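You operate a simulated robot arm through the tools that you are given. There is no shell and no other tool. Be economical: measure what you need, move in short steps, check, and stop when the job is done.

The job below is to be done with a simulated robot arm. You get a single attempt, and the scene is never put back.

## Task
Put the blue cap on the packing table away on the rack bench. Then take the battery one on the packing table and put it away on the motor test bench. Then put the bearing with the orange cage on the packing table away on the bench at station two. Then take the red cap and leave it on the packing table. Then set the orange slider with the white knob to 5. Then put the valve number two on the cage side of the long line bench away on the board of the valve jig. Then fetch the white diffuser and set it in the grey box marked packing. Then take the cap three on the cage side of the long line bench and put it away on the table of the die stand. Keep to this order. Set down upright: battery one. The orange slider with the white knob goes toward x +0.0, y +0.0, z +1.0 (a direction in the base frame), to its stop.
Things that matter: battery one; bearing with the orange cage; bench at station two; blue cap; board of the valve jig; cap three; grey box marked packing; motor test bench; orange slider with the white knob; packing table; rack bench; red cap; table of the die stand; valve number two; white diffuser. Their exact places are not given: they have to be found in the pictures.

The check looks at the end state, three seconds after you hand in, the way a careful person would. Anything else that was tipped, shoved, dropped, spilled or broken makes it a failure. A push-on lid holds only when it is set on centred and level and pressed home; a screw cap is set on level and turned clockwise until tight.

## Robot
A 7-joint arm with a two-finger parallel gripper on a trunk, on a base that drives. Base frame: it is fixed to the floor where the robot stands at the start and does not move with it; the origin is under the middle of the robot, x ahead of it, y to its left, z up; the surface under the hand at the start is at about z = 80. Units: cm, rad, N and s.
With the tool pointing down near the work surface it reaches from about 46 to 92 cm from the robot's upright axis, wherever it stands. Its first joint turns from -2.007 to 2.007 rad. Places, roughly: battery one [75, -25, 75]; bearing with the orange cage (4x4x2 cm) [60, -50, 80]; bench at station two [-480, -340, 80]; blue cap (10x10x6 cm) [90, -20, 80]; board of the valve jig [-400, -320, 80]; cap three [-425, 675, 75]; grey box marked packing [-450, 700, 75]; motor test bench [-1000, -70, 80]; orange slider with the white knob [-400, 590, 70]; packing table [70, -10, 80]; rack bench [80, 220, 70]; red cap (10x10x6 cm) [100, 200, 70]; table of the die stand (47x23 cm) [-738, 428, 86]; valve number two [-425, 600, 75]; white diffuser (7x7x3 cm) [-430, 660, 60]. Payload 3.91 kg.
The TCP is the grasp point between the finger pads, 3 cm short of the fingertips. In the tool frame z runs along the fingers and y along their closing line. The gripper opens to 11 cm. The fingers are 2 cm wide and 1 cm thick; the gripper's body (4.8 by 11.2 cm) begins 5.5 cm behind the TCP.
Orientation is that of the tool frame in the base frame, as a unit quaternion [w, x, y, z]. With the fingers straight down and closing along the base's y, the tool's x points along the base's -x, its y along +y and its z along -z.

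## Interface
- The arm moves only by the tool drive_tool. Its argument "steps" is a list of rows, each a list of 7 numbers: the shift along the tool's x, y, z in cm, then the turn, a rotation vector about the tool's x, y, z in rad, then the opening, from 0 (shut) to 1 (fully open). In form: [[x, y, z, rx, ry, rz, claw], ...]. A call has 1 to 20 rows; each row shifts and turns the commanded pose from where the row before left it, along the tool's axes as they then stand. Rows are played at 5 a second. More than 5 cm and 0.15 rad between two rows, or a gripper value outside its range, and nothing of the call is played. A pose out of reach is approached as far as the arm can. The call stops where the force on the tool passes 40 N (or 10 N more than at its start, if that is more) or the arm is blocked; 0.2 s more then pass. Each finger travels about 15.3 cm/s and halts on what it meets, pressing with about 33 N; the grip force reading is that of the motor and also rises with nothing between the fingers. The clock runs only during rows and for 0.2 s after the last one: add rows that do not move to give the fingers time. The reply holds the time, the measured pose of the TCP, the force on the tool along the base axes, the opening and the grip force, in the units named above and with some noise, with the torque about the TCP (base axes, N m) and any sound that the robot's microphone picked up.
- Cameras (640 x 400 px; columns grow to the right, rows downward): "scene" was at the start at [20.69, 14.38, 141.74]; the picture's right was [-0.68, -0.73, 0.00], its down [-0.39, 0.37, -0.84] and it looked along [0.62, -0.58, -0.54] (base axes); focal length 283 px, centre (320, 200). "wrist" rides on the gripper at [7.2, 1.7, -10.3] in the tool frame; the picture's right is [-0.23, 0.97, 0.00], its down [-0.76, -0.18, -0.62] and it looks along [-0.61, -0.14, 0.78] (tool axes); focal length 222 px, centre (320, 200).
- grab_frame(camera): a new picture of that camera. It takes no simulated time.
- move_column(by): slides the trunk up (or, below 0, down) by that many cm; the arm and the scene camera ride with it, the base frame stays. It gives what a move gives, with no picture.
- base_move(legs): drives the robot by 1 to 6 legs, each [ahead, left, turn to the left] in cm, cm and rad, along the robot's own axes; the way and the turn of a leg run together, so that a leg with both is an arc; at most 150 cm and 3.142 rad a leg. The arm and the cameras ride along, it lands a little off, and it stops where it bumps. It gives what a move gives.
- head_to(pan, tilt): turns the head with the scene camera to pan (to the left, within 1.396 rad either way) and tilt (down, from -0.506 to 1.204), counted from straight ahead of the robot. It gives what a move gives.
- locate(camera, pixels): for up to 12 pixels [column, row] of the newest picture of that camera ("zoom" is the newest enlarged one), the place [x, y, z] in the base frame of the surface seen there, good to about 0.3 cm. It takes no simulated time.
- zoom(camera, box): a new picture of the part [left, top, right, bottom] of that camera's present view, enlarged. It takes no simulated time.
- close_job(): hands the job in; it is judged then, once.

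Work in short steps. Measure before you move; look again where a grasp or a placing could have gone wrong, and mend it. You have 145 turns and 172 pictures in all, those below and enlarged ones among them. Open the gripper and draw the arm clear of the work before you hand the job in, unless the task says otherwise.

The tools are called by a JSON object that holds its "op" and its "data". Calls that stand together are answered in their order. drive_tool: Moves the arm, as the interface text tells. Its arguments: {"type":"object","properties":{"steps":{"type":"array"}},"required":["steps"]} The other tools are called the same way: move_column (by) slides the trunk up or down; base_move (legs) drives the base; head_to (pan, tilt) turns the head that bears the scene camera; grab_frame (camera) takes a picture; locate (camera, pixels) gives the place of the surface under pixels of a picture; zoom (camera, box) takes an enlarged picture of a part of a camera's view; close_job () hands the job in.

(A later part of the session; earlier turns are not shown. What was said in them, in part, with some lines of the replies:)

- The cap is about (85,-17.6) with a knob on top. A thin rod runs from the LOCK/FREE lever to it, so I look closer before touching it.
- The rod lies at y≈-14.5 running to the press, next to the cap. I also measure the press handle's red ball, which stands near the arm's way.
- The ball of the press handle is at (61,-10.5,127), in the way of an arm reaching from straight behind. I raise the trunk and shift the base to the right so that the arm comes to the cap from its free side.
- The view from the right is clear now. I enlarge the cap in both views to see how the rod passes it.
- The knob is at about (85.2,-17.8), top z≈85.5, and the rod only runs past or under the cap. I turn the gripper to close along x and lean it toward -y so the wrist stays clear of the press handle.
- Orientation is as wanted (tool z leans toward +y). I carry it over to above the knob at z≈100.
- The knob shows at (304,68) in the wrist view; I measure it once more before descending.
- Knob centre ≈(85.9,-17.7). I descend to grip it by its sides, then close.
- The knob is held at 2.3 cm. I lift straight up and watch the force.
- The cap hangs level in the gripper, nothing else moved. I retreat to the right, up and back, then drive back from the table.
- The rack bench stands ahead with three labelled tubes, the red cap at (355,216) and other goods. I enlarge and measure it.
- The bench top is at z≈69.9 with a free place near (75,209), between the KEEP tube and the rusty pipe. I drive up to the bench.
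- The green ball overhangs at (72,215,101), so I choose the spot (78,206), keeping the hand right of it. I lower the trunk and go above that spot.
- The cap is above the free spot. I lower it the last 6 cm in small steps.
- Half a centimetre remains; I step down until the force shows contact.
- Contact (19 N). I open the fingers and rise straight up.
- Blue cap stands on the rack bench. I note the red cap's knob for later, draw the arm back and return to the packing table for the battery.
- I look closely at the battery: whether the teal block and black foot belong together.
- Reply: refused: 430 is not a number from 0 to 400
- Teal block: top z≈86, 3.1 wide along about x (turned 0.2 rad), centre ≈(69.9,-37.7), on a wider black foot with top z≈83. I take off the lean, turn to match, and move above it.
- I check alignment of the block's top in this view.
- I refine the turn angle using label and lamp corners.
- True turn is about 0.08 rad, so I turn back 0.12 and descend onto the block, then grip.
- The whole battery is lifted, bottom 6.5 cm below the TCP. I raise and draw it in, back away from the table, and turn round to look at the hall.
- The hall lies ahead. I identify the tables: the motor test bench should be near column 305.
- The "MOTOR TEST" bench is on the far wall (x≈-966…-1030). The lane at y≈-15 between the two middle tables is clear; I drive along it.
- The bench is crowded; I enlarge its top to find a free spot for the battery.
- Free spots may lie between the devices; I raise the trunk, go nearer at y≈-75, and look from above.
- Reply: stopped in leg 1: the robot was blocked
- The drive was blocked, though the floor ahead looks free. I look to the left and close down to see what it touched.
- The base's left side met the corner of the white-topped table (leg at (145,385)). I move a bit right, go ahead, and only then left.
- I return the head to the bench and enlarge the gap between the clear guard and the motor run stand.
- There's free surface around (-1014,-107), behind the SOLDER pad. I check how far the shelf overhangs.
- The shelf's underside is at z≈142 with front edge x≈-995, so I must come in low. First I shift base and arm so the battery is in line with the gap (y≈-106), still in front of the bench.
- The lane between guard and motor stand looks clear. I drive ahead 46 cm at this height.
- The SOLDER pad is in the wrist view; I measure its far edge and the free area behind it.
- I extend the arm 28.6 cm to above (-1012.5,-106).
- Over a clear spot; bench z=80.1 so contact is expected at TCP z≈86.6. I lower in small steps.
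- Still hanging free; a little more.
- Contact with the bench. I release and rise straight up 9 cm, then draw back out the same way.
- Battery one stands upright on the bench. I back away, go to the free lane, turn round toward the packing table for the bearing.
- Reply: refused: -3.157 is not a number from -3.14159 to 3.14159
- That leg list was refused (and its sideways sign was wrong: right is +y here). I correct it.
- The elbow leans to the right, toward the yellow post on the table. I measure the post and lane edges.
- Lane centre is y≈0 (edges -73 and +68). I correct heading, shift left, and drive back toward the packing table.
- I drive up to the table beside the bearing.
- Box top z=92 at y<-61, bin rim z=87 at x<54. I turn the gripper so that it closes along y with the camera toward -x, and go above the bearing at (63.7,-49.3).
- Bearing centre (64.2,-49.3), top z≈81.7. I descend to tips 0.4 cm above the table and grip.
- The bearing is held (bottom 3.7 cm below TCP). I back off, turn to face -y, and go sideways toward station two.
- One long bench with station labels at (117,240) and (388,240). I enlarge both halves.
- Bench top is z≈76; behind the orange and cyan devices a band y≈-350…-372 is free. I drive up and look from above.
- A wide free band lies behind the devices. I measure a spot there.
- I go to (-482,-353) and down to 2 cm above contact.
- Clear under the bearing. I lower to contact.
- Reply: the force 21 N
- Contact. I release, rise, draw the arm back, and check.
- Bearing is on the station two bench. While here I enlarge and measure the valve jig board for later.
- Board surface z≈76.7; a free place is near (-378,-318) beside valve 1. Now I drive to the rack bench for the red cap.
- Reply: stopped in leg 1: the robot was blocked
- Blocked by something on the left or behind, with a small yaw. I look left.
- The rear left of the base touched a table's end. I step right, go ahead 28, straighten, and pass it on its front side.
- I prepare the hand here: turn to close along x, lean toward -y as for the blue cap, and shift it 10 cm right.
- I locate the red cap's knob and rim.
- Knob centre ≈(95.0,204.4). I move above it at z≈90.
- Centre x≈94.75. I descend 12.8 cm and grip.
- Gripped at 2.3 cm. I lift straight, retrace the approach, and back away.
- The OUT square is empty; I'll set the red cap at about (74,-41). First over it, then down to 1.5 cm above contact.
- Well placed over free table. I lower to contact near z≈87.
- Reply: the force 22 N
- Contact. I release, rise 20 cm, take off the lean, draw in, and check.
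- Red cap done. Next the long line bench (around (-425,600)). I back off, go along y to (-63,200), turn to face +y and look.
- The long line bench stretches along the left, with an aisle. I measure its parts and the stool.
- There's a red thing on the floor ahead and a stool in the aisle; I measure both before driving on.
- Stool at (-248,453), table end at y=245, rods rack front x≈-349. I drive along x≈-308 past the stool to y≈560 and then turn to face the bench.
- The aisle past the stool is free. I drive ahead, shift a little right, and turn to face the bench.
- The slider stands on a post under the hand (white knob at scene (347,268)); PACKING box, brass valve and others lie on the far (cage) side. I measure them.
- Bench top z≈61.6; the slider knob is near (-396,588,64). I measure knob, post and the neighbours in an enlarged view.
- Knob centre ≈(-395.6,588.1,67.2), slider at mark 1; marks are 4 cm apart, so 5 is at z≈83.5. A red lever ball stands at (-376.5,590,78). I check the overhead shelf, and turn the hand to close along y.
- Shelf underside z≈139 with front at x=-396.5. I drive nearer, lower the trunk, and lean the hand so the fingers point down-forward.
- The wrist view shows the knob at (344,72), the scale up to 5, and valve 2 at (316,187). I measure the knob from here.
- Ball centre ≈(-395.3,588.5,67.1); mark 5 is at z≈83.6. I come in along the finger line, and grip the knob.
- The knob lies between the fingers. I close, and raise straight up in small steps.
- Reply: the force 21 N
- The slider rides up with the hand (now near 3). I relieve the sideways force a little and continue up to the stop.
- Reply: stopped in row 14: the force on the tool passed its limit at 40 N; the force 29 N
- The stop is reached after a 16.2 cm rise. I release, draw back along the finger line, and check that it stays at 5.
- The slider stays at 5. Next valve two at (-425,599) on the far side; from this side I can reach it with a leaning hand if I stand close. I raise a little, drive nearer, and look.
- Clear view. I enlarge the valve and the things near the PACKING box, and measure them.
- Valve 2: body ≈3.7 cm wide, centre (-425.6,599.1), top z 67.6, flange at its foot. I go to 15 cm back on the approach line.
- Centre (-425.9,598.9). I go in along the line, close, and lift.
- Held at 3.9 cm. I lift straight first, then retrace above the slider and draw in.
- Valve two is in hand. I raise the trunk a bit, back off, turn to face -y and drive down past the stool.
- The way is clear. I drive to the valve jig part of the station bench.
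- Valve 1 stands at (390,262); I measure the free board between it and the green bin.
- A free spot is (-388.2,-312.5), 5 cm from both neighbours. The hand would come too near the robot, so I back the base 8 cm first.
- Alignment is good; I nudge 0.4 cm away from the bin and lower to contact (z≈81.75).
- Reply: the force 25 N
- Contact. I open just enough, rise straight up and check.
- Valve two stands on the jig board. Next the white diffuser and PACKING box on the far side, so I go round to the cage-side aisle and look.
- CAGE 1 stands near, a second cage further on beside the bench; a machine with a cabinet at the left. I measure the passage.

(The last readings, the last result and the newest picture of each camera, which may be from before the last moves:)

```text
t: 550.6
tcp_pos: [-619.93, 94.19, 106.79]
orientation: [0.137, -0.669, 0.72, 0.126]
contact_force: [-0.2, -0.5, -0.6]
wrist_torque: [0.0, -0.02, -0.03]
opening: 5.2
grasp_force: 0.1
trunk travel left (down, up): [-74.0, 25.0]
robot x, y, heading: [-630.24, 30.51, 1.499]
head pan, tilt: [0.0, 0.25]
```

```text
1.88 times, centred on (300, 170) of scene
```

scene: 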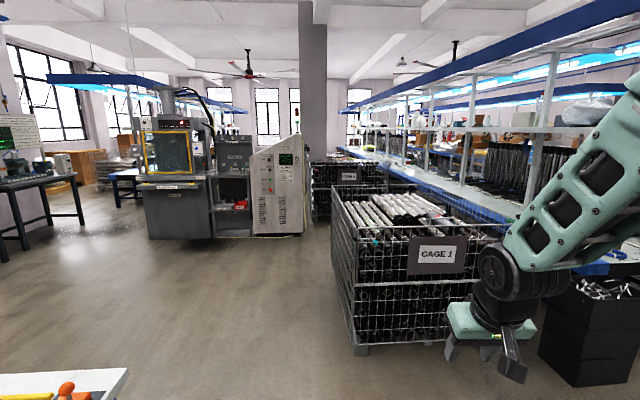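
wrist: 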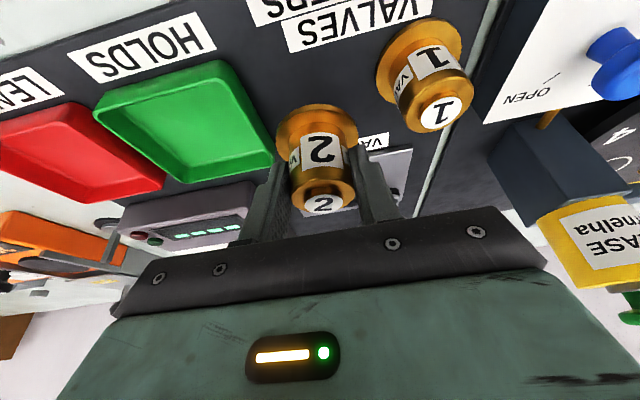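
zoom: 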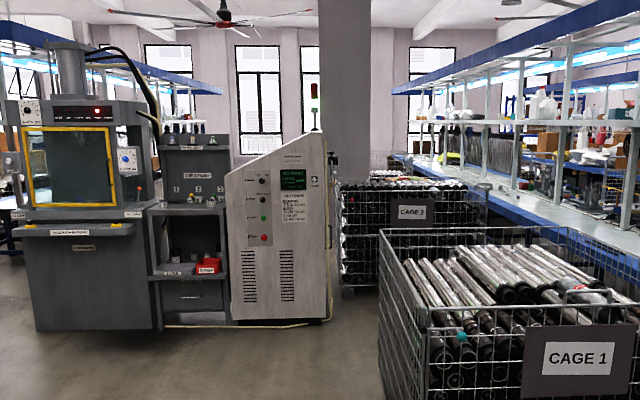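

The gap between cabinet and cage 2 is too narrow; I check the passage to the left (west) of the machine.

{"op": "head_to", "data": {"pan": 0.6, "tilt": 0.2}}

{"op": "grab_frame", "data": {"camera": "scene"}}

{"op": "locate", "data": {"camera": "scene", "pixels": [[330, 215], [345, 225], [300, 200], [215, 235], [230, 185], [270, 180], [290, 180], [310, 195], [275, 210], [180, 235], [340, 195]]}}

```text
t: 551.6
tcp_pos: [-619.91, 94.17, 106.87]
orientation: [0.137, -0.669, 0.72, 0.126]
contact_force: [0.4, 0.0, -0.2]
wrist_torque: [-0.01, -0.03, 0.03]
opening: 5.14
grasp_force: 0.0
trunk travel left (down, up): [-74.0, 25.0]
robot x, y, heading: [-630.0, 30.45, 1.497]
head pan, tilt: [0.6, 0.201]
```

```text
47 pictures are left
```

scene: 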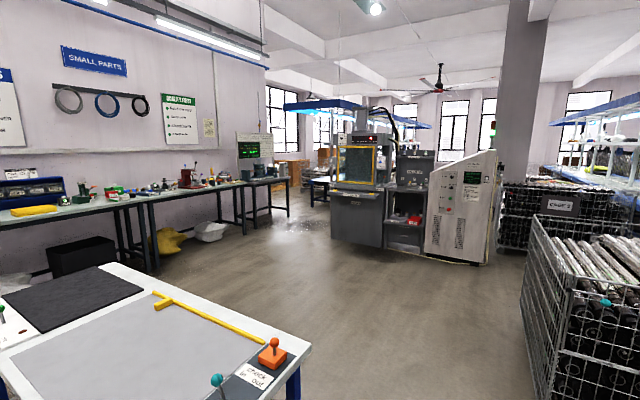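

```text
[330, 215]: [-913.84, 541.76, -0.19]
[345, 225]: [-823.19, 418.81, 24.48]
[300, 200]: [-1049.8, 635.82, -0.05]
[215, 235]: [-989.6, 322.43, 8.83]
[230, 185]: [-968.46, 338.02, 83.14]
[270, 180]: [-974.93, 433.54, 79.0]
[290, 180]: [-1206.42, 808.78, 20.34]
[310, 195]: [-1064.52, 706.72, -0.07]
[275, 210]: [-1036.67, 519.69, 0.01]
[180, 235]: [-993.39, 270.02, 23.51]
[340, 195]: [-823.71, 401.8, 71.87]
```

The west passage (x≈-908, between -850 and -967) is free. I check the far edge of the white table to get round it.

{"op": "locate", "data": {"camera": "scene", "pixels": [[306, 345], [200, 298], [128, 268], [150, 225], [380, 245], [490, 255], [335, 240]]}}

{"op": "zoom", "data": {"camera": "scene", "box": [325, 130, 515, 265]}}

```text
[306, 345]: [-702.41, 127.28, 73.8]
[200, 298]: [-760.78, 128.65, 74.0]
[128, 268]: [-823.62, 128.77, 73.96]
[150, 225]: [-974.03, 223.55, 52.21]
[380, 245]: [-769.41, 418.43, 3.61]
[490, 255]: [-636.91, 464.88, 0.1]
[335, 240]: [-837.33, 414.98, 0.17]
```

```text
2.96 times, centred on (420, 198) of scene
```

zoom: 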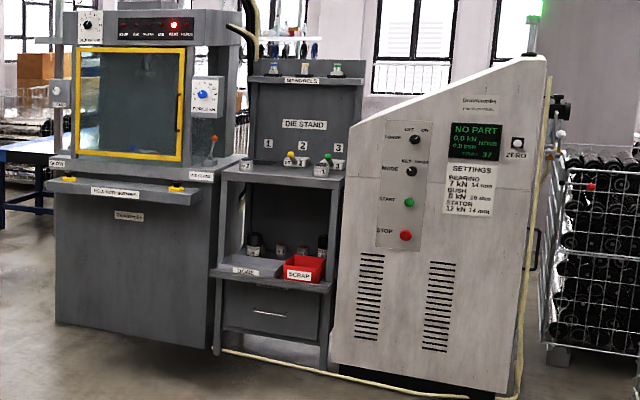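

I go round the white table and up the west passage.

{"op": "base_move", "data": {"legs": [[145, 38, 0.074], [55, 8, 0], [0, 124, 0], [0, 118, 0], [125, 0, 0], [115, 0, 0]]}}

{"op": "head_to", "data": {"pan": -0.6, "tilt": 0.3}}

{"op": "grab_frame", "data": {"camera": "scene"}}

```text
t: 585.0
tcp_pos: [-898.88, 543.1, 106.76]
orientation: [0.135, -0.685, 0.704, 0.129]
contact_force: [0.2, 0.3, -1.2]
wrist_torque: [0.02, 0.03, 0.0]
opening: 5.16
grasp_force: 0.0
trunk travel left (down, up): [-74.0, 25.0]
robot x, y, heading: [-906.23, 479.04, 1.54]
head pan, tilt: [0.6, 0.201]
```

```text
t: 586.4
tcp_pos: [-898.81, 543.12, 106.94]
orientation: [0.134, -0.686, 0.704, 0.13]
contact_force: [-0.5, 0.0, 0.0]
wrist_torque: [-0.06, -0.01, -0.02]
opening: 5.19
grasp_force: 0.0
trunk travel left (down, up): [-74.0, 25.0]
robot x, y, heading: [-906.22, 478.93, 1.547]
head pan, tilt: [-0.6, 0.3]
```

```text
45 pictures are left
```

scene: 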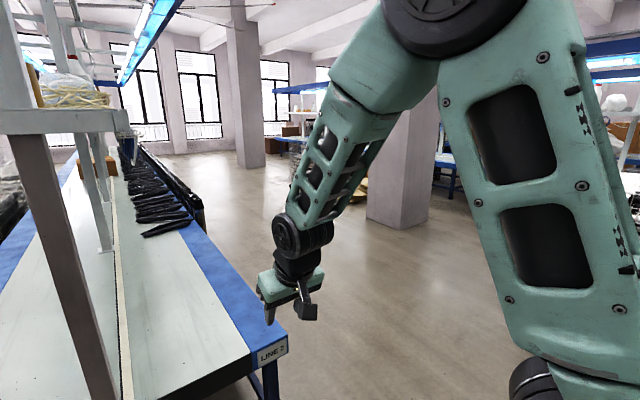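

LINE 2 begins just ahead on the left; open floor to the right of it. I measure the passage toward the long line.

{"op": "locate", "data": {"camera": "scene", "pixels": [[272, 353], [285, 330], [385, 222], [430, 210], [400, 290], [440, 170], [360, 180], [300, 150], [445, 185], [630, 170]]}}

{"op": "head_to", "data": {"pan": -1.35, "tilt": 0.45}}

{"op": "grab_frame", "data": {"camera": "scene"}}

```text
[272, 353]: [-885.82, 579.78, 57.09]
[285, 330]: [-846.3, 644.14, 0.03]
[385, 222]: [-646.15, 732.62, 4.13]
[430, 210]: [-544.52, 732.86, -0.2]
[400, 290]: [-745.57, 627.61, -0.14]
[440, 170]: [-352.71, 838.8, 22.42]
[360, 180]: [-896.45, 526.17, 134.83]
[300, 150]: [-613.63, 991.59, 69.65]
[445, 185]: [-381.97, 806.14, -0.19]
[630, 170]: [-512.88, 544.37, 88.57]
```

```text
t: 587.5
tcp_pos: [-898.91, 543.04, 106.94]
orientation: [0.134, -0.685, 0.704, 0.13]
contact_force: [-0.3, -0.1, -0.7]
wrist_torque: [0.02, -0.01, 0.01]
opening: 5.16
grasp_force: 0.0
trunk travel left (down, up): [-74.0, 25.0]
robot x, y, heading: [-905.98, 478.93, 1.542]
head pan, tilt: [-1.349, 0.45]
```

```text
44 pictures are left
```

scene: 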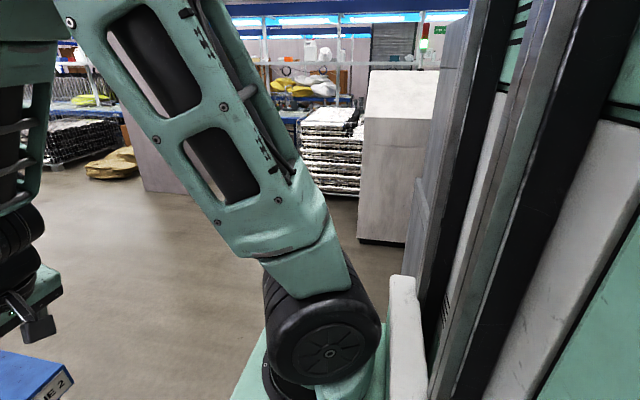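

{"op": "locate", "data": {"camera": "scene", "pixels": [[362, 240], [405, 243], [400, 130], [330, 185], [305, 180], [150, 190], [120, 165], [200, 250], [430, 120]]}}

```text
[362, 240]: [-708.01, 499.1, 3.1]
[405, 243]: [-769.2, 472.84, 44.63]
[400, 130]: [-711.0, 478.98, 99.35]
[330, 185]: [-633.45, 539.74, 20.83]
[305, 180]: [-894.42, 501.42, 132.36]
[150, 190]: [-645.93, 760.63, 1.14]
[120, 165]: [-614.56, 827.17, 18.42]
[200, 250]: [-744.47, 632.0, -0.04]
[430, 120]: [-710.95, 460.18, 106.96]
```

Free way: along y≈520 past LINE 2's corner, then diagonally, then east along y≈670 between pillar (y≥733) and cage 2 (y≤590).

{"op": "base_move", "data": {"legs": [[40, -60, 0.026], [75, -70, 0], [0, 0, -1.571], [130, 60, 0], [60, 16, 0]]}}

{"op": "head_to", "data": {"pan": 0.0, "tilt": 0.45}}

{"op": "grab_frame", "data": {"camera": "scene"}}

```text
t: 590.2
tcp_pos: [-858.32, 562.7, 106.85]
orientation: [0.141, -0.636, 0.749, 0.121]
contact_force: [0.2, -1.0, -0.2]
wrist_torque: [-0.03, 0.0, 0.01]
opening: 5.21
grasp_force: 0.1
trunk travel left (down, up): [-74.0, 25.0]
robot x, y, heading: [-874.06, 499.89, 1.417]
head pan, tilt: [-1.349, 0.45]
stopped in leg 1: the robot was blocked; the commanded pose is now the measured one
```

```text
t: 591.7
tcp_pos: [-858.3, 562.6, 106.82]
orientation: [0.142, -0.636, 0.749, 0.121]
contact_force: [-1.7, 0.3, -0.6]
wrist_torque: [0.0, -0.01, -0.03]
opening: 5.19
grasp_force: 0.0
trunk travel left (down, up): [-74.0, 25.0]
robot x, y, heading: [-873.9, 499.97, 1.419]
head pan, tilt: [0.0, 0.45]
```

```text
43 pictures are left
```

scene: 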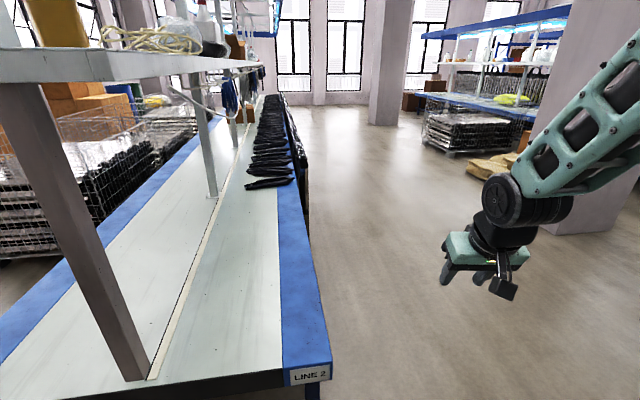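

The base's rear right touched the machine. I step left, go ahead to y≈541 (LINE 2's end is at 580), straighten, then go right.

{"op": "base_move", "data": {"legs": [[0, 6, 0], [40, 0, 0.15], [0, -50, 0]]}}

```text
t: 597.2
tcp_pos: [-822.47, 605.53, 106.78]
orientation: [0.131, -0.695, 0.695, 0.133]
contact_force: [0.5, 0.8, -0.5]
wrist_torque: [-0.01, -0.06, -0.01]
opening: 5.17
grasp_force: 0.1
trunk travel left (down, up): [-74.0, 25.0]
robot x, y, heading: [-827.94, 540.84, 1.577]
head pan, tilt: [0.0, 0.45]
```

Past the corner. I continue on the planned way.

{"op": "base_move", "data": {"legs": [[55, -55, 0], [0, 0, -1.577], [130, 60, 0], [58, 14, 0]]}}

{"op": "grab_frame", "data": {"camera": "scene"}}

```text
t: 615.0
tcp_pos: [-520.52, 664.23, 106.81]
orientation: [0.187, 0.008, 0.982, -0.001]
contact_force: [-0.9, -0.2, 0.0]
wrist_torque: [0.02, -0.02, -0.02]
opening: 5.17
grasp_force: 0.0
trunk travel left (down, up): [-74.0, 25.0]
robot x, y, heading: [-584.78, 670.83, -0.011]
head pan, tilt: [0.0, 0.45]
```

```text
42 pictures are left
```

scene: 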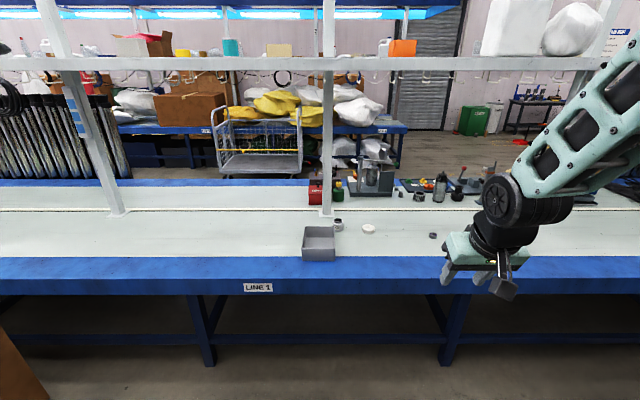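

I'm at the cage side. I measure bench edge, box, diffuser, cap three.

{"op": "zoom", "data": {"camera": "scene", "box": [280, 195, 420, 275]}}

{"op": "locate", "data": {"camera": "scene", "pixels": [[320, 278], [320, 290], [369, 227], [338, 220], [338, 228], [320, 247], [304, 230], [335, 230], [304, 250], [336, 250], [433, 235]]}}

```text
4.57 times, centred on (350, 235) of scene
```

zoom: 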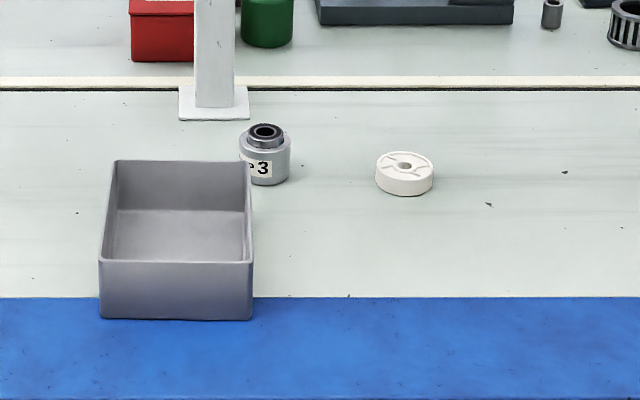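

```text
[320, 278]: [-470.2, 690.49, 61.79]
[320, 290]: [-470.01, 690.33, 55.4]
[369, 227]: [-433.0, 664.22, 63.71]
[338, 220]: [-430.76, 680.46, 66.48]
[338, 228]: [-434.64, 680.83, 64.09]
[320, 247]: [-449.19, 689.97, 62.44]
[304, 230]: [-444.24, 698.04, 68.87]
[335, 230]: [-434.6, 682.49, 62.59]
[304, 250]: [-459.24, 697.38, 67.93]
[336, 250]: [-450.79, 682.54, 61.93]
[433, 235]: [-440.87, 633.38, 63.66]
```

"3" is on the cap: confirmed. Bench edge x=-470. I drive up to x≈-507 and lower the trunk.

{"op": "base_move", "data": {"legs": [[76, 0, 0.011]]}}

{"op": "move_column", "data": {"by": -14}}

{"op": "grab_frame", "data": {"camera": "wrist"}}

```text
t: 619.0
tcp_pos: [-445.57, 663.16, 106.85]
orientation: [0.187, 0.011, 0.982, -0.001]
contact_force: [-0.4, 0.2, -1.0]
wrist_torque: [0.01, -0.02, 0.0]
opening: 5.16
grasp_force: 0.0
trunk travel left (down, up): [-74.0, 25.0]
robot x, y, heading: [-509.83, 670.39, -0.012]
head pan, tilt: [0.0, 0.45]
```

```text
t: 620.7
tcp_pos: [-445.57, 663.17, 92.77]
orientation: [0.186, 0.009, 0.982, -0.001]
contact_force: [-0.1, -0.3, 0.6]
wrist_torque: [-0.02, 0.0, -0.02]
opening: 5.2
grasp_force: 0.0
trunk travel left (down, up): [-60.0, 39.0]
robot x, y, heading: [-509.67, 670.41, -0.011]
head pan, tilt: [0.0, 0.45]
```

```text
40 pictures are left
```

wrist: 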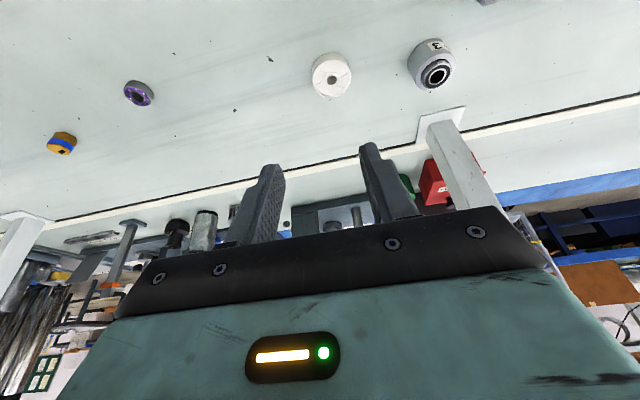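

I take off the lean for vertical gripping and measure the diffuser.

{"op": "locate", "data": {"camera": "wrist", "pixels": [[312, 75], [351, 75], [331, 58], [331, 94], [433, 76], [412, 60], [453, 65]]}}

{"op": "drive_tool", "data": {"steps": [[0, 0, 0, 0, 0.1267, 0, 0.85], [0, 0, 0, 0, 0.1267, 0, 0.85], [0, 0, 0, 0, 0.1267, 0, 0.85], [0, 0, 0, 0, 0, 0, 0.85]]}}

```text
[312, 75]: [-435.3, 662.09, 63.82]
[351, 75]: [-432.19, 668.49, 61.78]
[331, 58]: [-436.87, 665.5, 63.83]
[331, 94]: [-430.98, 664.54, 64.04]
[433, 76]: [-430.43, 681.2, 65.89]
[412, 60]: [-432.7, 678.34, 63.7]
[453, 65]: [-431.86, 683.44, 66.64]
```

```text
t: 621.7
tcp_pos: [-445.57, 663.4, 92.72]
orientation: [-0.003, 0.011, 1.0, 0.001]
contact_force: [0.2, 0.0, 0.8]
wrist_torque: [0.0, 0.01, 0.02]
opening: 9.32
grasp_force: 0.1
trunk travel left (down, up): [-60.0, 39.0]
robot x, y, heading: [-509.82, 670.18, -0.012]
head pan, tilt: [0.0, 0.45]
```

Diffuser centre ≈(-433.7,665). I go above it and recheck.

{"op": "drive_tool", "data": {"steps": [[-3, 0.4, 0, 0, 0, 0, 0.85], [-3, 0.4, 3, 0, 0, 0, 0.85], [-3, 0.4, 4, 0, 0, 0, 0.85], [-2.9, 0.4, 4, 0, 0, 0, 0.85], [0, 0, 4, 0, 0, 0, 0.85], [0, 0, 0, 0, 0, 0, 0.85]]}}

{"op": "grab_frame", "data": {"camera": "wrist"}}

```text
refused: row 3 steps farther than a row can; nothing moved
```

```text
39 pictures are left
```

wrist: 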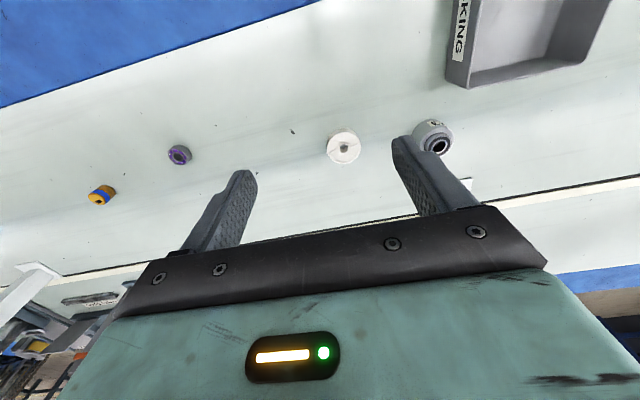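

{"op": "drive_tool", "data": {"steps": [[-3, 0.4, 0, 0, 0, 0, 0.85], [-3, 0.4, 3, 0, 0, 0, 0.85], [-3, 0.4, 3, 0, 0, 0, 0.85], [-2.9, 0.4, 3, 0, 0, 0, 0.85], [0, 0, 4, 0, 0, 0, 0.85], [0, 0, 3, 0, 0, 0, 0.85], [0, 0, 0, 0, 0, 0, 0.85]]}}

{"op": "grab_frame", "data": {"camera": "wrist"}}

```text
t: 623.3
tcp_pos: [-433.53, 664.61, 76.66]
orientation: [-0.003, 0.01, 1.0, 0.001]
contact_force: [0.7, -0.1, -0.1]
wrist_torque: [0.04, 0.01, -0.02]
opening: 9.38
grasp_force: 0.1
trunk travel left (down, up): [-60.0, 39.0]
robot x, y, heading: [-509.94, 670.2, -0.008]
head pan, tilt: [0.0, 0.45]
```

```text
38 pictures are left
```

wrist: 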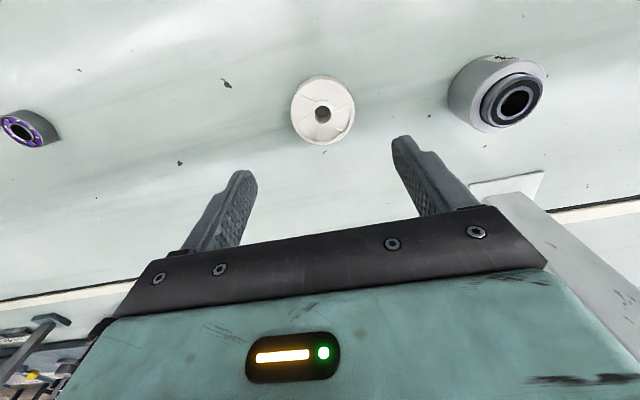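

{"op": "locate", "data": {"camera": "wrist", "pixels": [[293, 113], [352, 110], [322, 84], [323, 140], [312, 112], [486, 95], [515, 100], [456, 95], [540, 85]]}}

```text
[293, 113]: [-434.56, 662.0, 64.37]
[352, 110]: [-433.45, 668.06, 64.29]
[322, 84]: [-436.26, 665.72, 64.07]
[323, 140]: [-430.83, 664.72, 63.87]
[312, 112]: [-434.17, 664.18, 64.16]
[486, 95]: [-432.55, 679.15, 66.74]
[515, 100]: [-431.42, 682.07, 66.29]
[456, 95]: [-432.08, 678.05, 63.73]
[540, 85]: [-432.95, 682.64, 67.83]
```

Centre (-433.6,665.05). I descend and grip.

{"op": "drive_tool", "data": {"steps": [[0, 0.45, 4, 0, 0, 0, 0.85], [0, 0, 4, 0, 0, 0, 0.85], [0, 0, 2.5, 0, 0, 0, 0.85], [0, 0, 0.9, 0, 0, 0, 0.85], [0, 0, 0, 0, 0, 0, 0.85], [0, 0, 0, 0, 0, 0, 0], [0, 0, 0, 0, 0, 0, 0], [0, 0, 0, 0, 0, 0, 0]]}}

{"op": "drive_tool", "data": {"steps": [[0, 0, -1, 0, 0, 0, 0], [0, 0, -3, 0, 0, 0, 0], [0, 0, -4, 0, 0, 0, 0], [0, 0, -4, 0, 0, 0, 0], [0, 0, -3, 0, 0, 0, 0], [0, 0, 0, 0, 0, 0, 0]]}}

{"op": "grab_frame", "data": {"camera": "wrist"}}

{"op": "head_to", "data": {"pan": 0.05, "tilt": 0.75}}

{"op": "grab_frame", "data": {"camera": "scene"}}

```text
t: 625.1
tcp_pos: [-433.69, 665.18, 65.29]
orientation: [-0.003, 0.011, 1.0, 0.001]
contact_force: [-0.2, -0.3, 0.5]
wrist_torque: [-0.02, -0.01, -0.01]
opening: 6.31
grasp_force: 33.4
trunk travel left (down, up): [-60.0, 39.0]
robot x, y, heading: [-510.01, 670.23, -0.01]
head pan, tilt: [0.0, 0.45]
```

```text
t: 626.5
tcp_pos: [-433.67, 664.86, 80.47]
orientation: [-0.002, 0.011, 1.0, 0.001]
contact_force: [-0.6, -0.6, -0.5]
wrist_torque: [-0.03, -0.01, 0.0]
opening: 6.29
grasp_force: 33.5
trunk travel left (down, up): [-60.0, 39.0]
robot x, y, heading: [-509.72, 670.42, -0.017]
head pan, tilt: [0.0, 0.45]
```

```text
37 pictures are left
```

wrist: 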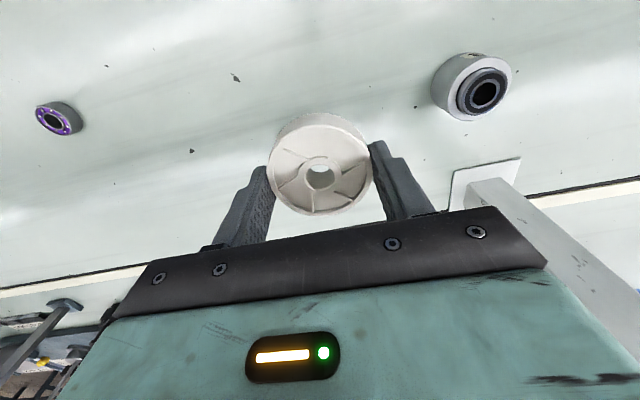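

```text
t: 627.3
tcp_pos: [-433.7, 664.96, 80.35]
orientation: [-0.002, 0.012, 1.0, 0.001]
contact_force: [0.7, -0.6, 0.4]
wrist_torque: [0.01, -0.04, 0.01]
opening: 6.28
grasp_force: 33.1
trunk travel left (down, up): [-60.0, 39.0]
robot x, y, heading: [-509.77, 670.16, -0.01]
head pan, tilt: [0.051, 0.75]
```

```text
36 pictures are left
```

scene: 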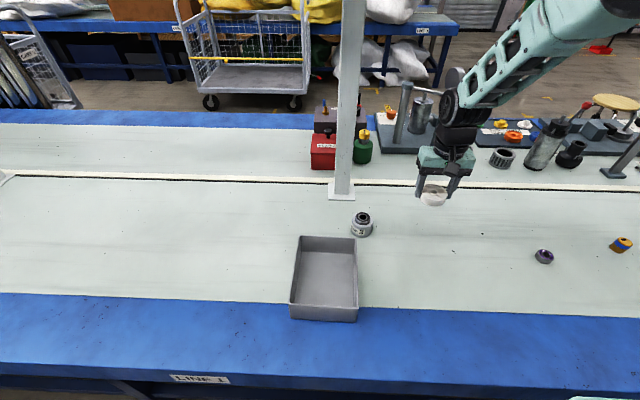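

Diffuser in hand. I measure the box's rim for its centre.

{"op": "locate", "data": {"camera": "scene", "pixels": [[301, 238], [355, 240], [355, 306], [292, 303], [325, 275], [310, 260], [345, 260]]}}

```text
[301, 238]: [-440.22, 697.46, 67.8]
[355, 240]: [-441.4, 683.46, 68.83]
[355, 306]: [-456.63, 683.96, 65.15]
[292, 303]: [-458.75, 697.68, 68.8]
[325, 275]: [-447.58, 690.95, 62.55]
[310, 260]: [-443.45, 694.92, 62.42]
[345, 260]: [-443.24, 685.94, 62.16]
```

Box centre (-449.6,690.6), floor 62.4, rim 68.8. I carry the diffuser over and lower it to near the floor.

{"op": "drive_tool", "data": {"steps": [[2.06, 3.16, 0, 0, 0, 0, 0], [2.06, 3.16, 0, 0, 0, 0, 0], [2.06, 3.16, 0, 0, 0, 0, 0], [2.06, 3.16, 0, 0, 0, 0, 0], [2.06, 3.16, 0, 0, 0, 0, 0], [2.06, 3.16, 0, 0, 0, 0, 0], [2.06, 3.16, 0, 0, 0, 0, 0], [2.06, 3.16, 0, 0, 0, 0, 0], [0, 0, 0, 0, 0, 0, 0]]}}

{"op": "grab_frame", "data": {"camera": "wrist"}}

```text
t: 629.3
tcp_pos: [-449.57, 690.69, 80.54]
orientation: [-0.002, 0.011, 1.0, 0.002]
contact_force: [0.3, 0.2, -0.8]
wrist_torque: [0.01, -0.02, -0.01]
opening: 6.3
grasp_force: 33.1
trunk travel left (down, up): [-60.0, 39.0]
robot x, y, heading: [-510.19, 670.13, -0.013]
head pan, tilt: [0.051, 0.75]
```

```text
35 pictures are left
```

wrist: 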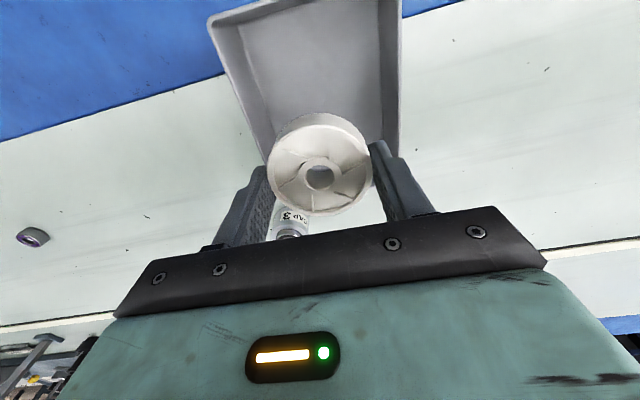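

Centred over the box. I lower into it, gently at the end.

{"op": "drive_tool", "data": {"steps": [[0, 0, 4, 0, 0, 0, 0], [0, 0, 4, 0, 0, 0, 0], [0, 0, 3, 0, 0, 0, 0], [0, 0, 2, 0, 0, 0, 0], [0, 0, 1, 0, 0, 0, 0], [0, 0, 0.4, 0, 0, 0, 0], [0, 0, 0.2, 0, 0, 0, 0], [0, 0, 0.15, 0, 0, 0, 0], [0, 0, 0, 0, 0, 0, 0]]}}

```text
t: 631.3
tcp_pos: [-449.75, 690.59, 65.65]
orientation: [-0.002, 0.011, 1.0, 0.0]
contact_force: [0.6, 0.2, -1.0]
wrist_torque: [0.01, 0.0, 0.03]
opening: 6.31
grasp_force: 32.8
trunk travel left (down, up): [-60.0, 39.0]
robot x, y, heading: [-509.63, 670.8, -0.01]
head pan, tilt: [0.051, 0.75]
```

{"op": "drive_tool", "data": {"steps": [[0, 0, 0.15, 0, 0, 0, 0], [0, 0, 0.12, 0, 0, 0, 0], [0, 0, 0.1, 0, 0, 0, 0], [0, 0, 0, 0, 0, 0, 0]]}}

```text
t: 632.3
tcp_pos: [-449.62, 690.62, 65.55]
orientation: [-0.001, 0.01, 1.0, 0.002]
contact_force: [0.5, -4.1, 27.7]
wrist_torque: [-0.51, 0.08, 0.21]
opening: 6.29
grasp_force: 32.4
trunk travel left (down, up): [-60.0, 39.0]
robot x, y, heading: [-509.96, 670.35, -0.014]
head pan, tilt: [0.051, 0.75]
```

On the floor of the box. I open a little, rise clear, and check.

{"op": "drive_tool", "data": {"steps": [[0, 0, -0.1, 0, 0, 0, 0.7], [0, 0, 0, 0, 0, 0, 0.7], [0, 0, -2, 0, 0, 0, 0.7], [0, 0, -4, 0, 0, 0, 0.7], [0, 0, -4, 0, 0, 0, 0.7], [0, 0, -5, 0, 0, 0, 0.7], [0, 0, 0, 0, 0, 0, 0.7]]}}

{"op": "grab_frame", "data": {"camera": "scene"}}

```text
t: 633.9
tcp_pos: [-449.75, 690.64, 80.65]
orientation: [-0.003, 0.011, 1.0, 0.0]
contact_force: [0.0, 0.0, 0.1]
wrist_torque: [-0.01, 0.01, 0.0]
opening: 7.7
grasp_force: 0.1
trunk travel left (down, up): [-60.0, 39.0]
robot x, y, heading: [-509.81, 670.29, -0.012]
head pan, tilt: [0.051, 0.75]
```

```text
34 pictures are left
```

scene: 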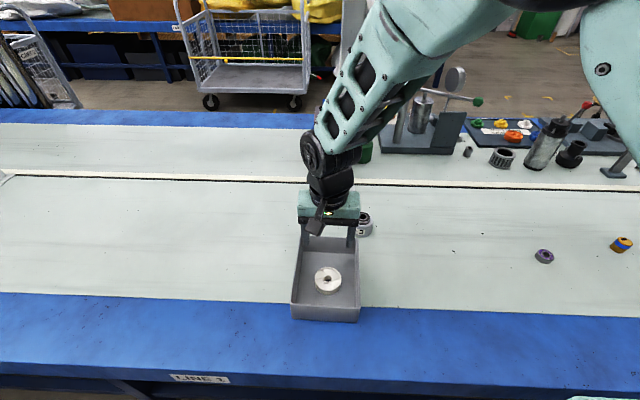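

The diffuser lies in the PACKING box. Now cap three at about (-431.5,680.8): I move above it and look.

{"op": "drive_tool", "data": {"steps": [[-3.68, -1.88, -0.3, 0, 0, 0, 0.7], [-3.68, -1.88, -0.3, 0, 0, 0, 0.7], [-3.68, -1.88, -0.3, 0, 0, 0, 0.7], [-3.68, -1.88, -0.3, 0, 0, 0, 0.7], [-3.68, -1.88, -0.3, 0, 0, 0, 0.7], [0, 0, 0, 0, 0, 0, 0.7]]}}

{"op": "grab_frame", "data": {"camera": "wrist"}}

{"op": "zoom", "data": {"camera": "wrist", "box": [270, 70, 390, 170]}}

{"op": "locate", "data": {"camera": "zoom", "pixels": [[220, 200], [420, 200], [320, 100], [320, 280], [320, 200], [270, 200], [370, 200]]}}

```text
t: 635.3
tcp_pos: [-431.45, 680.73, 82.13]
orientation: [-0.002, 0.011, 1.0, 0.002]
contact_force: [-0.8, 0.0, 0.8]
wrist_torque: [0.02, -0.02, -0.03]
opening: 7.73
grasp_force: 0.0
trunk travel left (down, up): [-60.0, 39.0]
robot x, y, heading: [-509.71, 670.29, -0.013]
head pan, tilt: [0.051, 0.75]
```

```text
33 pictures are left
```

wrist: 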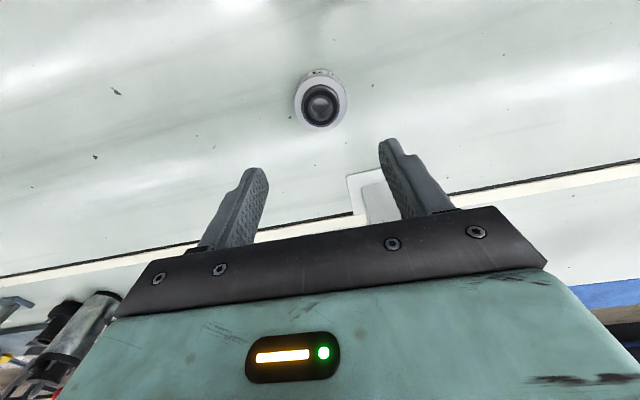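

```text
4.00 times, centred on (330, 120) of wrist
```

zoom: 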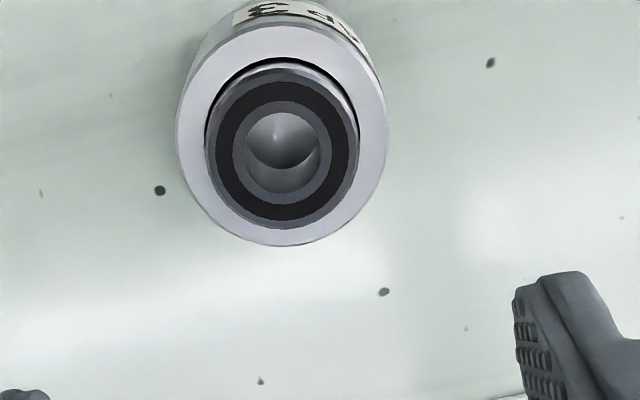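

```text
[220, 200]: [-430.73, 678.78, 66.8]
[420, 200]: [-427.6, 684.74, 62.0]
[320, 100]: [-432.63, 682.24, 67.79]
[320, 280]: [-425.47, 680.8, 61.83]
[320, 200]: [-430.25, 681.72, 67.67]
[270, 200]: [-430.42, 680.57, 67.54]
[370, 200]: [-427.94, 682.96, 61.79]
```

Cap centre ≈(-431.7,681.1), body ≈4.9 cm wide, z 61.8–67.8. I descend, grip and lift.

{"op": "drive_tool", "data": {"steps": [[0.25, 0.35, 4, 0, 0, 0, 0.7], [0, 0, 4, 0, 0, 0, 0.7], [0, 0, 4, 0, 0, 0, 0.7], [0, 0, 3, 0, 0, 0, 0.7], [0, 0, 1.6, 0, 0, 0, 0.7], [0, 0, 0, 0, 0, 0, 0.7], [0, 0, 0, 0, 0, 0, 0], [0, 0, 0, 0, 0, 0, 0], [0, 0, 0, 0, 0, 0, 0]]}}

{"op": "drive_tool", "data": {"steps": [[0, 0, -1, 0, 0, 0, 0], [0, 0, -3, 0, 0, 0, 0], [0, 0, -4, 0, 0, 0, 0], [0, 0, -4, 0, 0, 0, 0], [0, 0, -4, 0, 0, 0, 0], [0, 0, -4, 0, 0, 0, 0], [4, -1, 0, 0, 0, 0, 0], [4, -1, 0, 0, 0, 0, 0], [4, -1, 0, 0, 0, 0, 0], [4, -1, 0, 0, 0, 0, 0], [0, 0, 0, 0, 0, 0, 0]]}}

{"op": "grab_frame", "data": {"camera": "wrist"}}

{"op": "grab_frame", "data": {"camera": "scene"}}

```text
t: 637.3
tcp_pos: [-431.78, 681.13, 65.23]
orientation: [-0.003, 0.011, 1.0, 0.001]
contact_force: [0.9, 0.2, -0.6]
wrist_torque: [-0.04, -0.06, 0.0]
opening: 5.97
grasp_force: 32.9
trunk travel left (down, up): [-60.0, 39.0]
robot x, y, heading: [-510.01, 670.39, -0.011]
head pan, tilt: [0.051, 0.75]
```

```text
t: 639.7
tcp_pos: [-447.78, 677.59, 85.18]
orientation: [-0.003, 0.011, 1.0, 0.001]
contact_force: [-0.6, 0.3, -3.2]
wrist_torque: [-0.04, 0.02, 0.0]
opening: 5.92
grasp_force: 32.9
trunk travel left (down, up): [-60.0, 39.0]
robot x, y, heading: [-509.55, 670.0, -0.011]
head pan, tilt: [0.051, 0.75]
```

```text
31 pictures are left
```

wrist: 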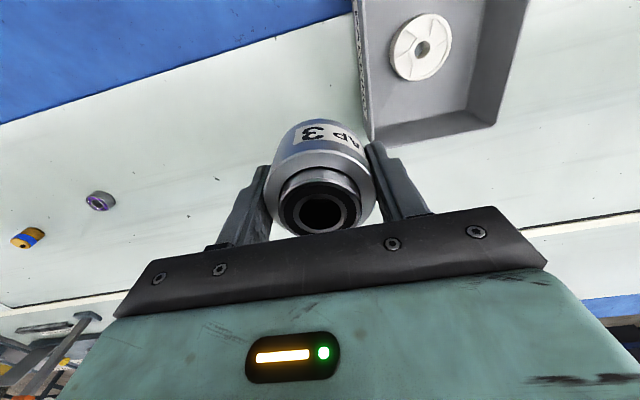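

```text
30 pictures are left
```

scene: 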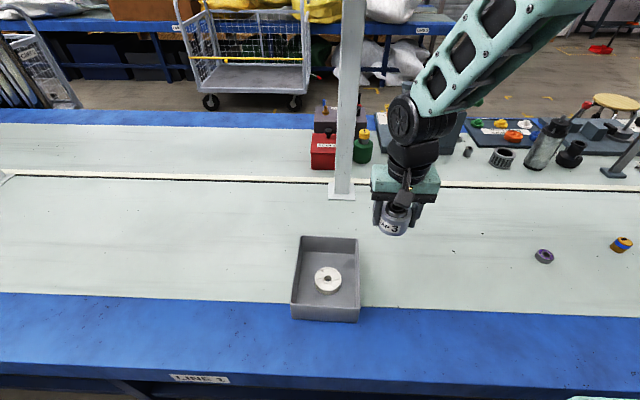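

Cap three is held, diffuser stays in the box. I raise the trunk, and retrace the way west around the machine.

{"op": "move_column", "data": {"by": 16}}

{"op": "base_move", "data": {"legs": [[-76, 0, 0.011], [-60, -16, 0], [-130, -60, 0], [0, 0, 1.571], [-52, 55, 0]]}}

```text
t: 641.5
tcp_pos: [-447.76, 677.59, 101.15]
orientation: [-0.002, 0.01, 1.0, 0.0]
contact_force: [0.2, 0.6, -3.4]
wrist_torque: [-0.03, 0.02, 0.02]
opening: 5.93
grasp_force: 32.7
trunk travel left (down, up): [-76.0, 23.0]
robot x, y, heading: [-510.21, 670.28, -0.009]
head pan, tilt: [0.051, 0.75]
```

```text
t: 662.9
tcp_pos: [-837.64, 609.65, 101.3]
orientation: [-0.003, -0.691, 0.723, -0.002]
contact_force: [0.6, 1.3, -3.1]
wrist_torque: [-0.03, -0.01, 0.02]
opening: 5.93
grasp_force: 32.5
trunk travel left (down, up): [-76.0, 23.0]
robot x, y, heading: [-831.51, 547.58, 1.532]
head pan, tilt: [0.051, 0.75]
```

I continue: past LINE 2's corner, back down the passage, then right to in front of the die stand.

{"op": "base_move", "data": {"legs": [[-7, 52, 0.039], [-45, 5, 0], [-100, 18, 0], [-110, 0, 0], [0, -120, 0], [0, -46, 0]]}}

{"op": "head_to", "data": {"pan": 0.0, "tilt": 0.35}}

{"op": "grab_frame", "data": {"camera": "scene"}}

```text
t: 686.4
tcp_pos: [-744.11, 348.99, 101.28]
orientation: [-0.003, -0.7, 0.714, -0.002]
contact_force: [0.1, -1.0, -3.2]
wrist_torque: [0.0, 0.02, -0.01]
opening: 5.92
grasp_force: 33.1
trunk travel left (down, up): [-76.0, 23.0]
robot x, y, heading: [-736.73, 287.25, 1.557]
head pan, tilt: [0.051, 0.75]
```

```text
t: 687.3
tcp_pos: [-744.0, 349.1, 101.27]
orientation: [-0.003, -0.701, 0.713, -0.001]
contact_force: [0.0, 0.4, -3.0]
wrist_torque: [0.05, -0.03, 0.02]
opening: 5.93
grasp_force: 32.6
trunk travel left (down, up): [-76.0, 23.0]
robot x, y, heading: [-736.34, 287.44, 1.561]
head pan, tilt: [0.0, 0.351]
```

```text
29 pictures are left
```

scene: 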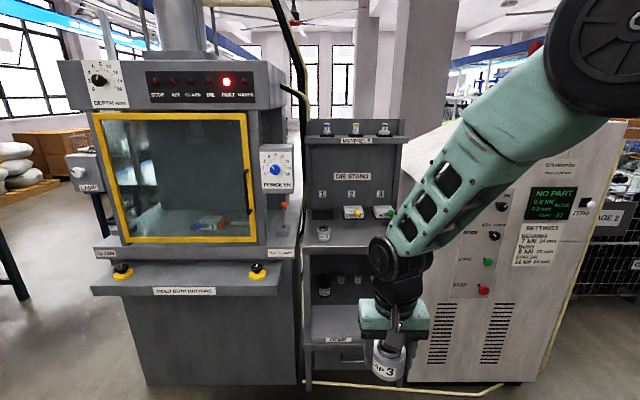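

The die stand is ahead: its table shows at rows 215–245 with a small can at (323,232) and dies at the back. I enlarge and measure free room.

{"op": "zoom", "data": {"camera": "scene", "box": [295, 110, 425, 260]}}

{"op": "locate", "data": {"camera": "scene", "pixels": [[323, 228], [345, 240], [345, 232], [370, 225], [306, 244], [395, 240], [352, 213], [382, 213], [325, 215], [285, 205], [345, 225]]}}

```text
2.67 times, centred on (360, 185) of scene
```

zoom: 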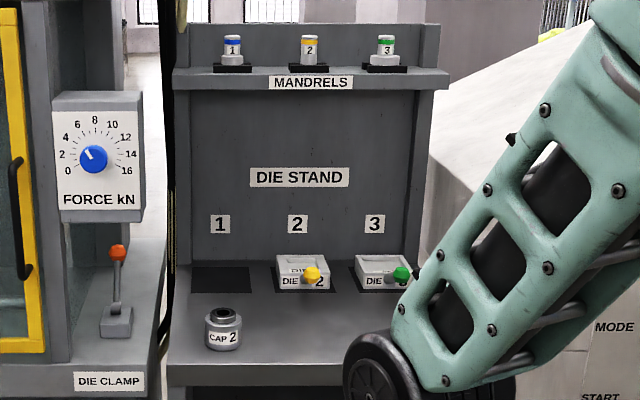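

```text
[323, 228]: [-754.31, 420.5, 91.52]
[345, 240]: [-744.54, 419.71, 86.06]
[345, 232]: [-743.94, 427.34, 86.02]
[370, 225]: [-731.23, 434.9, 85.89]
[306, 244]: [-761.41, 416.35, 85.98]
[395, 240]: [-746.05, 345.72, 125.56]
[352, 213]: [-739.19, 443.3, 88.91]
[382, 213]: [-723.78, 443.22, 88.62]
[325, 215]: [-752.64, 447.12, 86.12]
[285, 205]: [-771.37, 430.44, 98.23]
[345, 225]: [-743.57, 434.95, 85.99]
```

Free room on the table around (-737,425) between cap 2 and the dies; table z=86. I check the mandrel shelf and drive up.

{"op": "locate", "data": {"camera": "scene", "pixels": [[345, 140], [345, 146], [355, 128], [384, 130]]}}

{"op": "base_move", "data": {"legs": [[62, -6, 0.012]]}}

{"op": "head_to", "data": {"pan": 0.0, "tilt": 0.6}}

{"op": "grab_frame", "data": {"camera": "scene"}}

{"op": "grab_frame", "data": {"camera": "wrist"}}

```text
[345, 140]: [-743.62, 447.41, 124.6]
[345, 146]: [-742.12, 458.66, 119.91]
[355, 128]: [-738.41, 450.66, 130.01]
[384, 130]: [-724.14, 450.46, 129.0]
```

```text
t: 690.8
tcp_pos: [-738.73, 411.38, 101.26]
orientation: [-0.003, -0.706, 0.708, -0.001]
contact_force: [0.4, 0.4, -3.5]
wrist_torque: [-0.01, -0.03, -0.01]
opening: 5.93
grasp_force: 32.6
trunk travel left (down, up): [-76.0, 23.0]
robot x, y, heading: [-730.47, 349.58, 1.577]
head pan, tilt: [0.0, 0.351]
```

```text
t: 691.5
tcp_pos: [-738.67, 411.32, 101.22]
orientation: [-0.003, -0.706, 0.708, -0.001]
contact_force: [0.1, -0.9, -3.1]
wrist_torque: [0.0, 0.03, -0.04]
opening: 5.93
grasp_force: 32.9
trunk travel left (down, up): [-76.0, 23.0]
robot x, y, heading: [-730.38, 349.99, 1.576]
head pan, tilt: [0.0, 0.6]
```

```text
27 pictures are left
```

scene: 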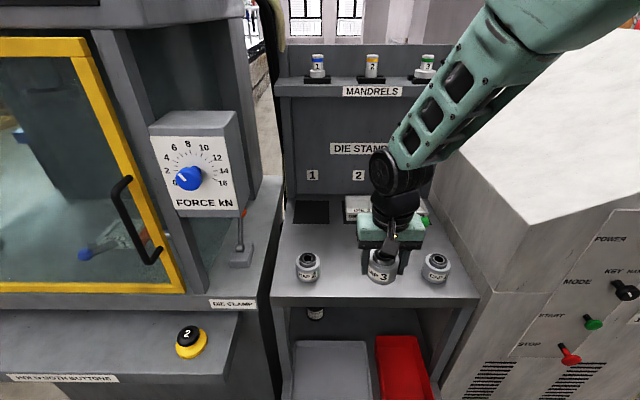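

```text
26 pictures are left
```

wrist: 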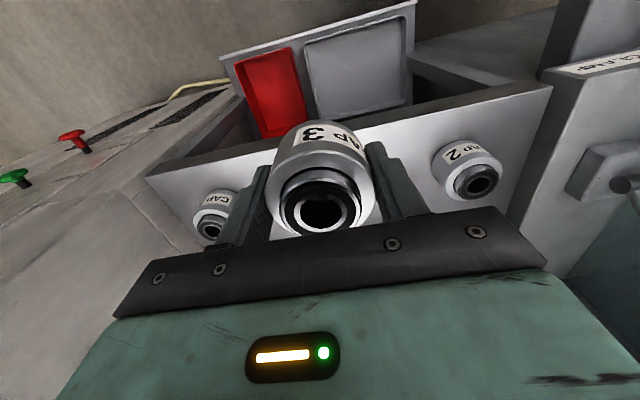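

There is a second cap at (436,265). I measure both to place cap three midway.

{"op": "locate", "data": {"camera": "scene", "pixels": [[307, 262], [307, 272], [436, 262], [436, 274], [280, 295], [475, 295], [345, 260], [415, 228], [350, 222]]}}

```text
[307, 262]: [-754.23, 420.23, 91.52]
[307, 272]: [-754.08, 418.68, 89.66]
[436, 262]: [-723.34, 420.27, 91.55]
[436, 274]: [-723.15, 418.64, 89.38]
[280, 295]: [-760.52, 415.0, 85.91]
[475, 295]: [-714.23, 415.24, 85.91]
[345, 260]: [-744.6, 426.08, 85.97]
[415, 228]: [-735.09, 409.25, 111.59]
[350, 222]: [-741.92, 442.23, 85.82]
```

Midway is x≈-738.7, already aligned. I go forward to y≈423 and down to just above contact (89.5).

{"op": "drive_tool", "data": {"steps": [[-4, 0, 0, 0, 0, 0, 0], [-4, 0, 0, 0, 0, 0, 0], [-3.7, 0, 0, 0, 0, 0, 0], [0, 0, 4, 0, 0, 0, 0], [0, 0, 4, 0, 0, 0, 0], [0, 0, 2, 0, 0, 0, 0], [0, 0, 0.8, 0, 0, 0, 0], [0, 0, 0, 0, 0, 0, 0]]}}

{"op": "grab_frame", "data": {"camera": "scene"}}

```text
t: 693.3
tcp_pos: [-738.68, 423.04, 90.21]
orientation: [-0.003, -0.705, 0.709, -0.001]
contact_force: [-0.3, 0.0, -3.3]
wrist_torque: [0.0, 0.03, 0.02]
opening: 5.94
grasp_force: 33.1
trunk travel left (down, up): [-76.0, 23.0]
robot x, y, heading: [-730.48, 349.42, 1.581]
head pan, tilt: [0.0, 0.6]
```

```text
25 pictures are left
```

scene: 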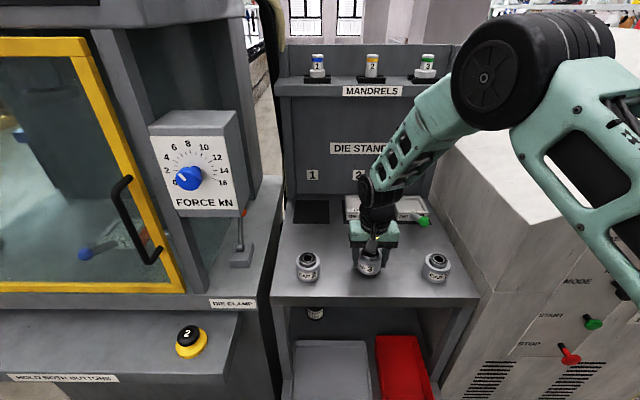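

Good place between the caps. I lower to contact.

{"op": "drive_tool", "data": {"steps": [[0, 0, 0.4, 0, 0, 0, 0], [0, 0, 0.2, 0, 0, 0, 0], [0, 0, 0.15, 0, 0, 0, 0], [0, 0, 0.12, 0, 0, 0, 0], [0, 0, 0, 0, 0, 0, 0]]}}

```text
t: 694.5
tcp_pos: [-738.81, 423.11, 89.44]
orientation: [-0.003, -0.706, 0.708, -0.001]
contact_force: [-0.3, 0.3, -2.2]
wrist_torque: [-0.01, -0.05, -0.01]
opening: 5.95
grasp_force: 33.1
trunk travel left (down, up): [-76.0, 23.0]
robot x, y, heading: [-730.47, 349.61, 1.579]
head pan, tilt: [0.0, 0.6]
```

{"op": "drive_tool", "data": {"steps": [[0, 0, 0.12, 0, 0, 0, 0], [0, 0, 0.1, 0, 0, 0, 0], [0, 0, 0, 0, 0, 0, 0]]}}

```text
t: 695.3
tcp_pos: [-738.66, 422.96, 89.35]
orientation: [-0.001, -0.706, 0.708, 0.0]
contact_force: [3.2, -1.9, 21.1]
wrist_torque: [-0.51, -0.52, 0.05]
opening: 5.95
grasp_force: 32.8
trunk travel left (down, up): [-76.0, 23.0]
robot x, y, heading: [-730.42, 349.66, 1.578]
head pan, tilt: [0.0, 0.6]
```

Contact. I release, rise straight up, then draw the arm back and check.

{"op": "drive_tool", "data": {"steps": [[0, 0, -0.1, 0, 0, 0, 0.72], [0, 0, 0, 0, 0, 0, 0.72], [0, 0, -2, 0, 0, 0, 0.72], [0, 0, -4, 0, 0, 0, 0.72], [0, 0, -4, 0, 0, 0, 0.72], [0, 0, -4, 0, 0, 0, 0.72], [4, 0, 0, 0, 0, 0, 0.72], [4, 0, 0, 0, 0, 0, 0.72], [4, 0, 0, 0, 0, 0, 0.72], [4, 0, 0, 0, 0, 0, 0.72], [0, 0, 0, 0, 0, 0, 0.72]]}}

{"op": "base_move", "data": {"legs": [[-50, 0, 0]]}}

{"op": "zoom", "data": {"camera": "scene", "box": [230, 100, 470, 300]}}

```text
t: 697.7
tcp_pos: [-738.6, 407.11, 103.51]
orientation: [-0.002, -0.705, 0.709, -0.001]
contact_force: [0.0, -0.5, -0.7]
wrist_torque: [-0.02, -0.02, 0.01]
opening: 7.92
grasp_force: 0.0
trunk travel left (down, up): [-76.0, 23.0]
robot x, y, heading: [-730.47, 349.6, 1.575]
head pan, tilt: [0.0, 0.6]
```

```text
t: 700.7
tcp_pos: [-738.3, 355.87, 103.4]
orientation: [-0.003, -0.706, 0.708, -0.001]
contact_force: [-0.2, -0.3, -0.6]
wrist_torque: [0.03, 0.02, -0.03]
opening: 7.91
grasp_force: 0.0
trunk travel left (down, up): [-76.0, 23.0]
robot x, y, heading: [-729.98, 298.37, 1.58]
head pan, tilt: [0.0, 0.6]
```

```text
2.00 times, centred on (350, 200) of scene
```

zoom: 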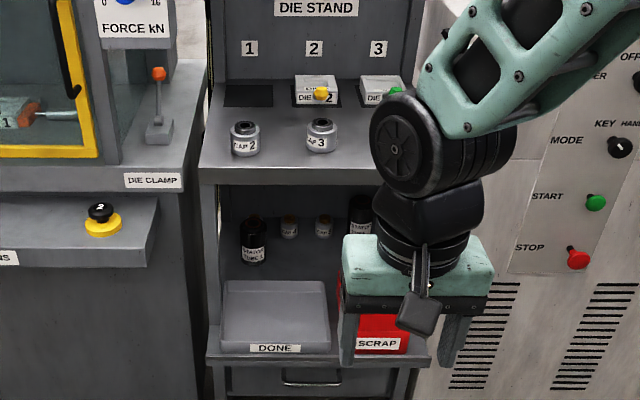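

Cap 3 stands upright on the die stand's table beside cap 2. The gripper is open and the arm is clear, so I hand the job in.

{"op": "close_job", "data": {}}

```text
The job is handed in.
```

All eight steps are done in the order you gave, and the job is handed in.

- **Blue cap:** on the rack bench.
- **Battery one:** upright on the motor test bench.
- **Bearing with the orange cage:** on the bench at station two.
- **Red cap:** on the packing table, inside the OUT square.
- **Orange slider:** at 5, raised to its stop; it stayed there after release.
- **Valve number two:** on the board of the valve jig, beside valve 1.
- **White diffuser:** flat in the grey PACKING box.
- **Cap three:** on the die stand's table, next to cap 2.

While driving, the base touched three things and stopped each time: the white-topped table in the middle of the hall, the table end near the rack bench, and the back of the press. I saw nothing tipped or moved in the pictures I took, but I did not measure those pieces afterwards.
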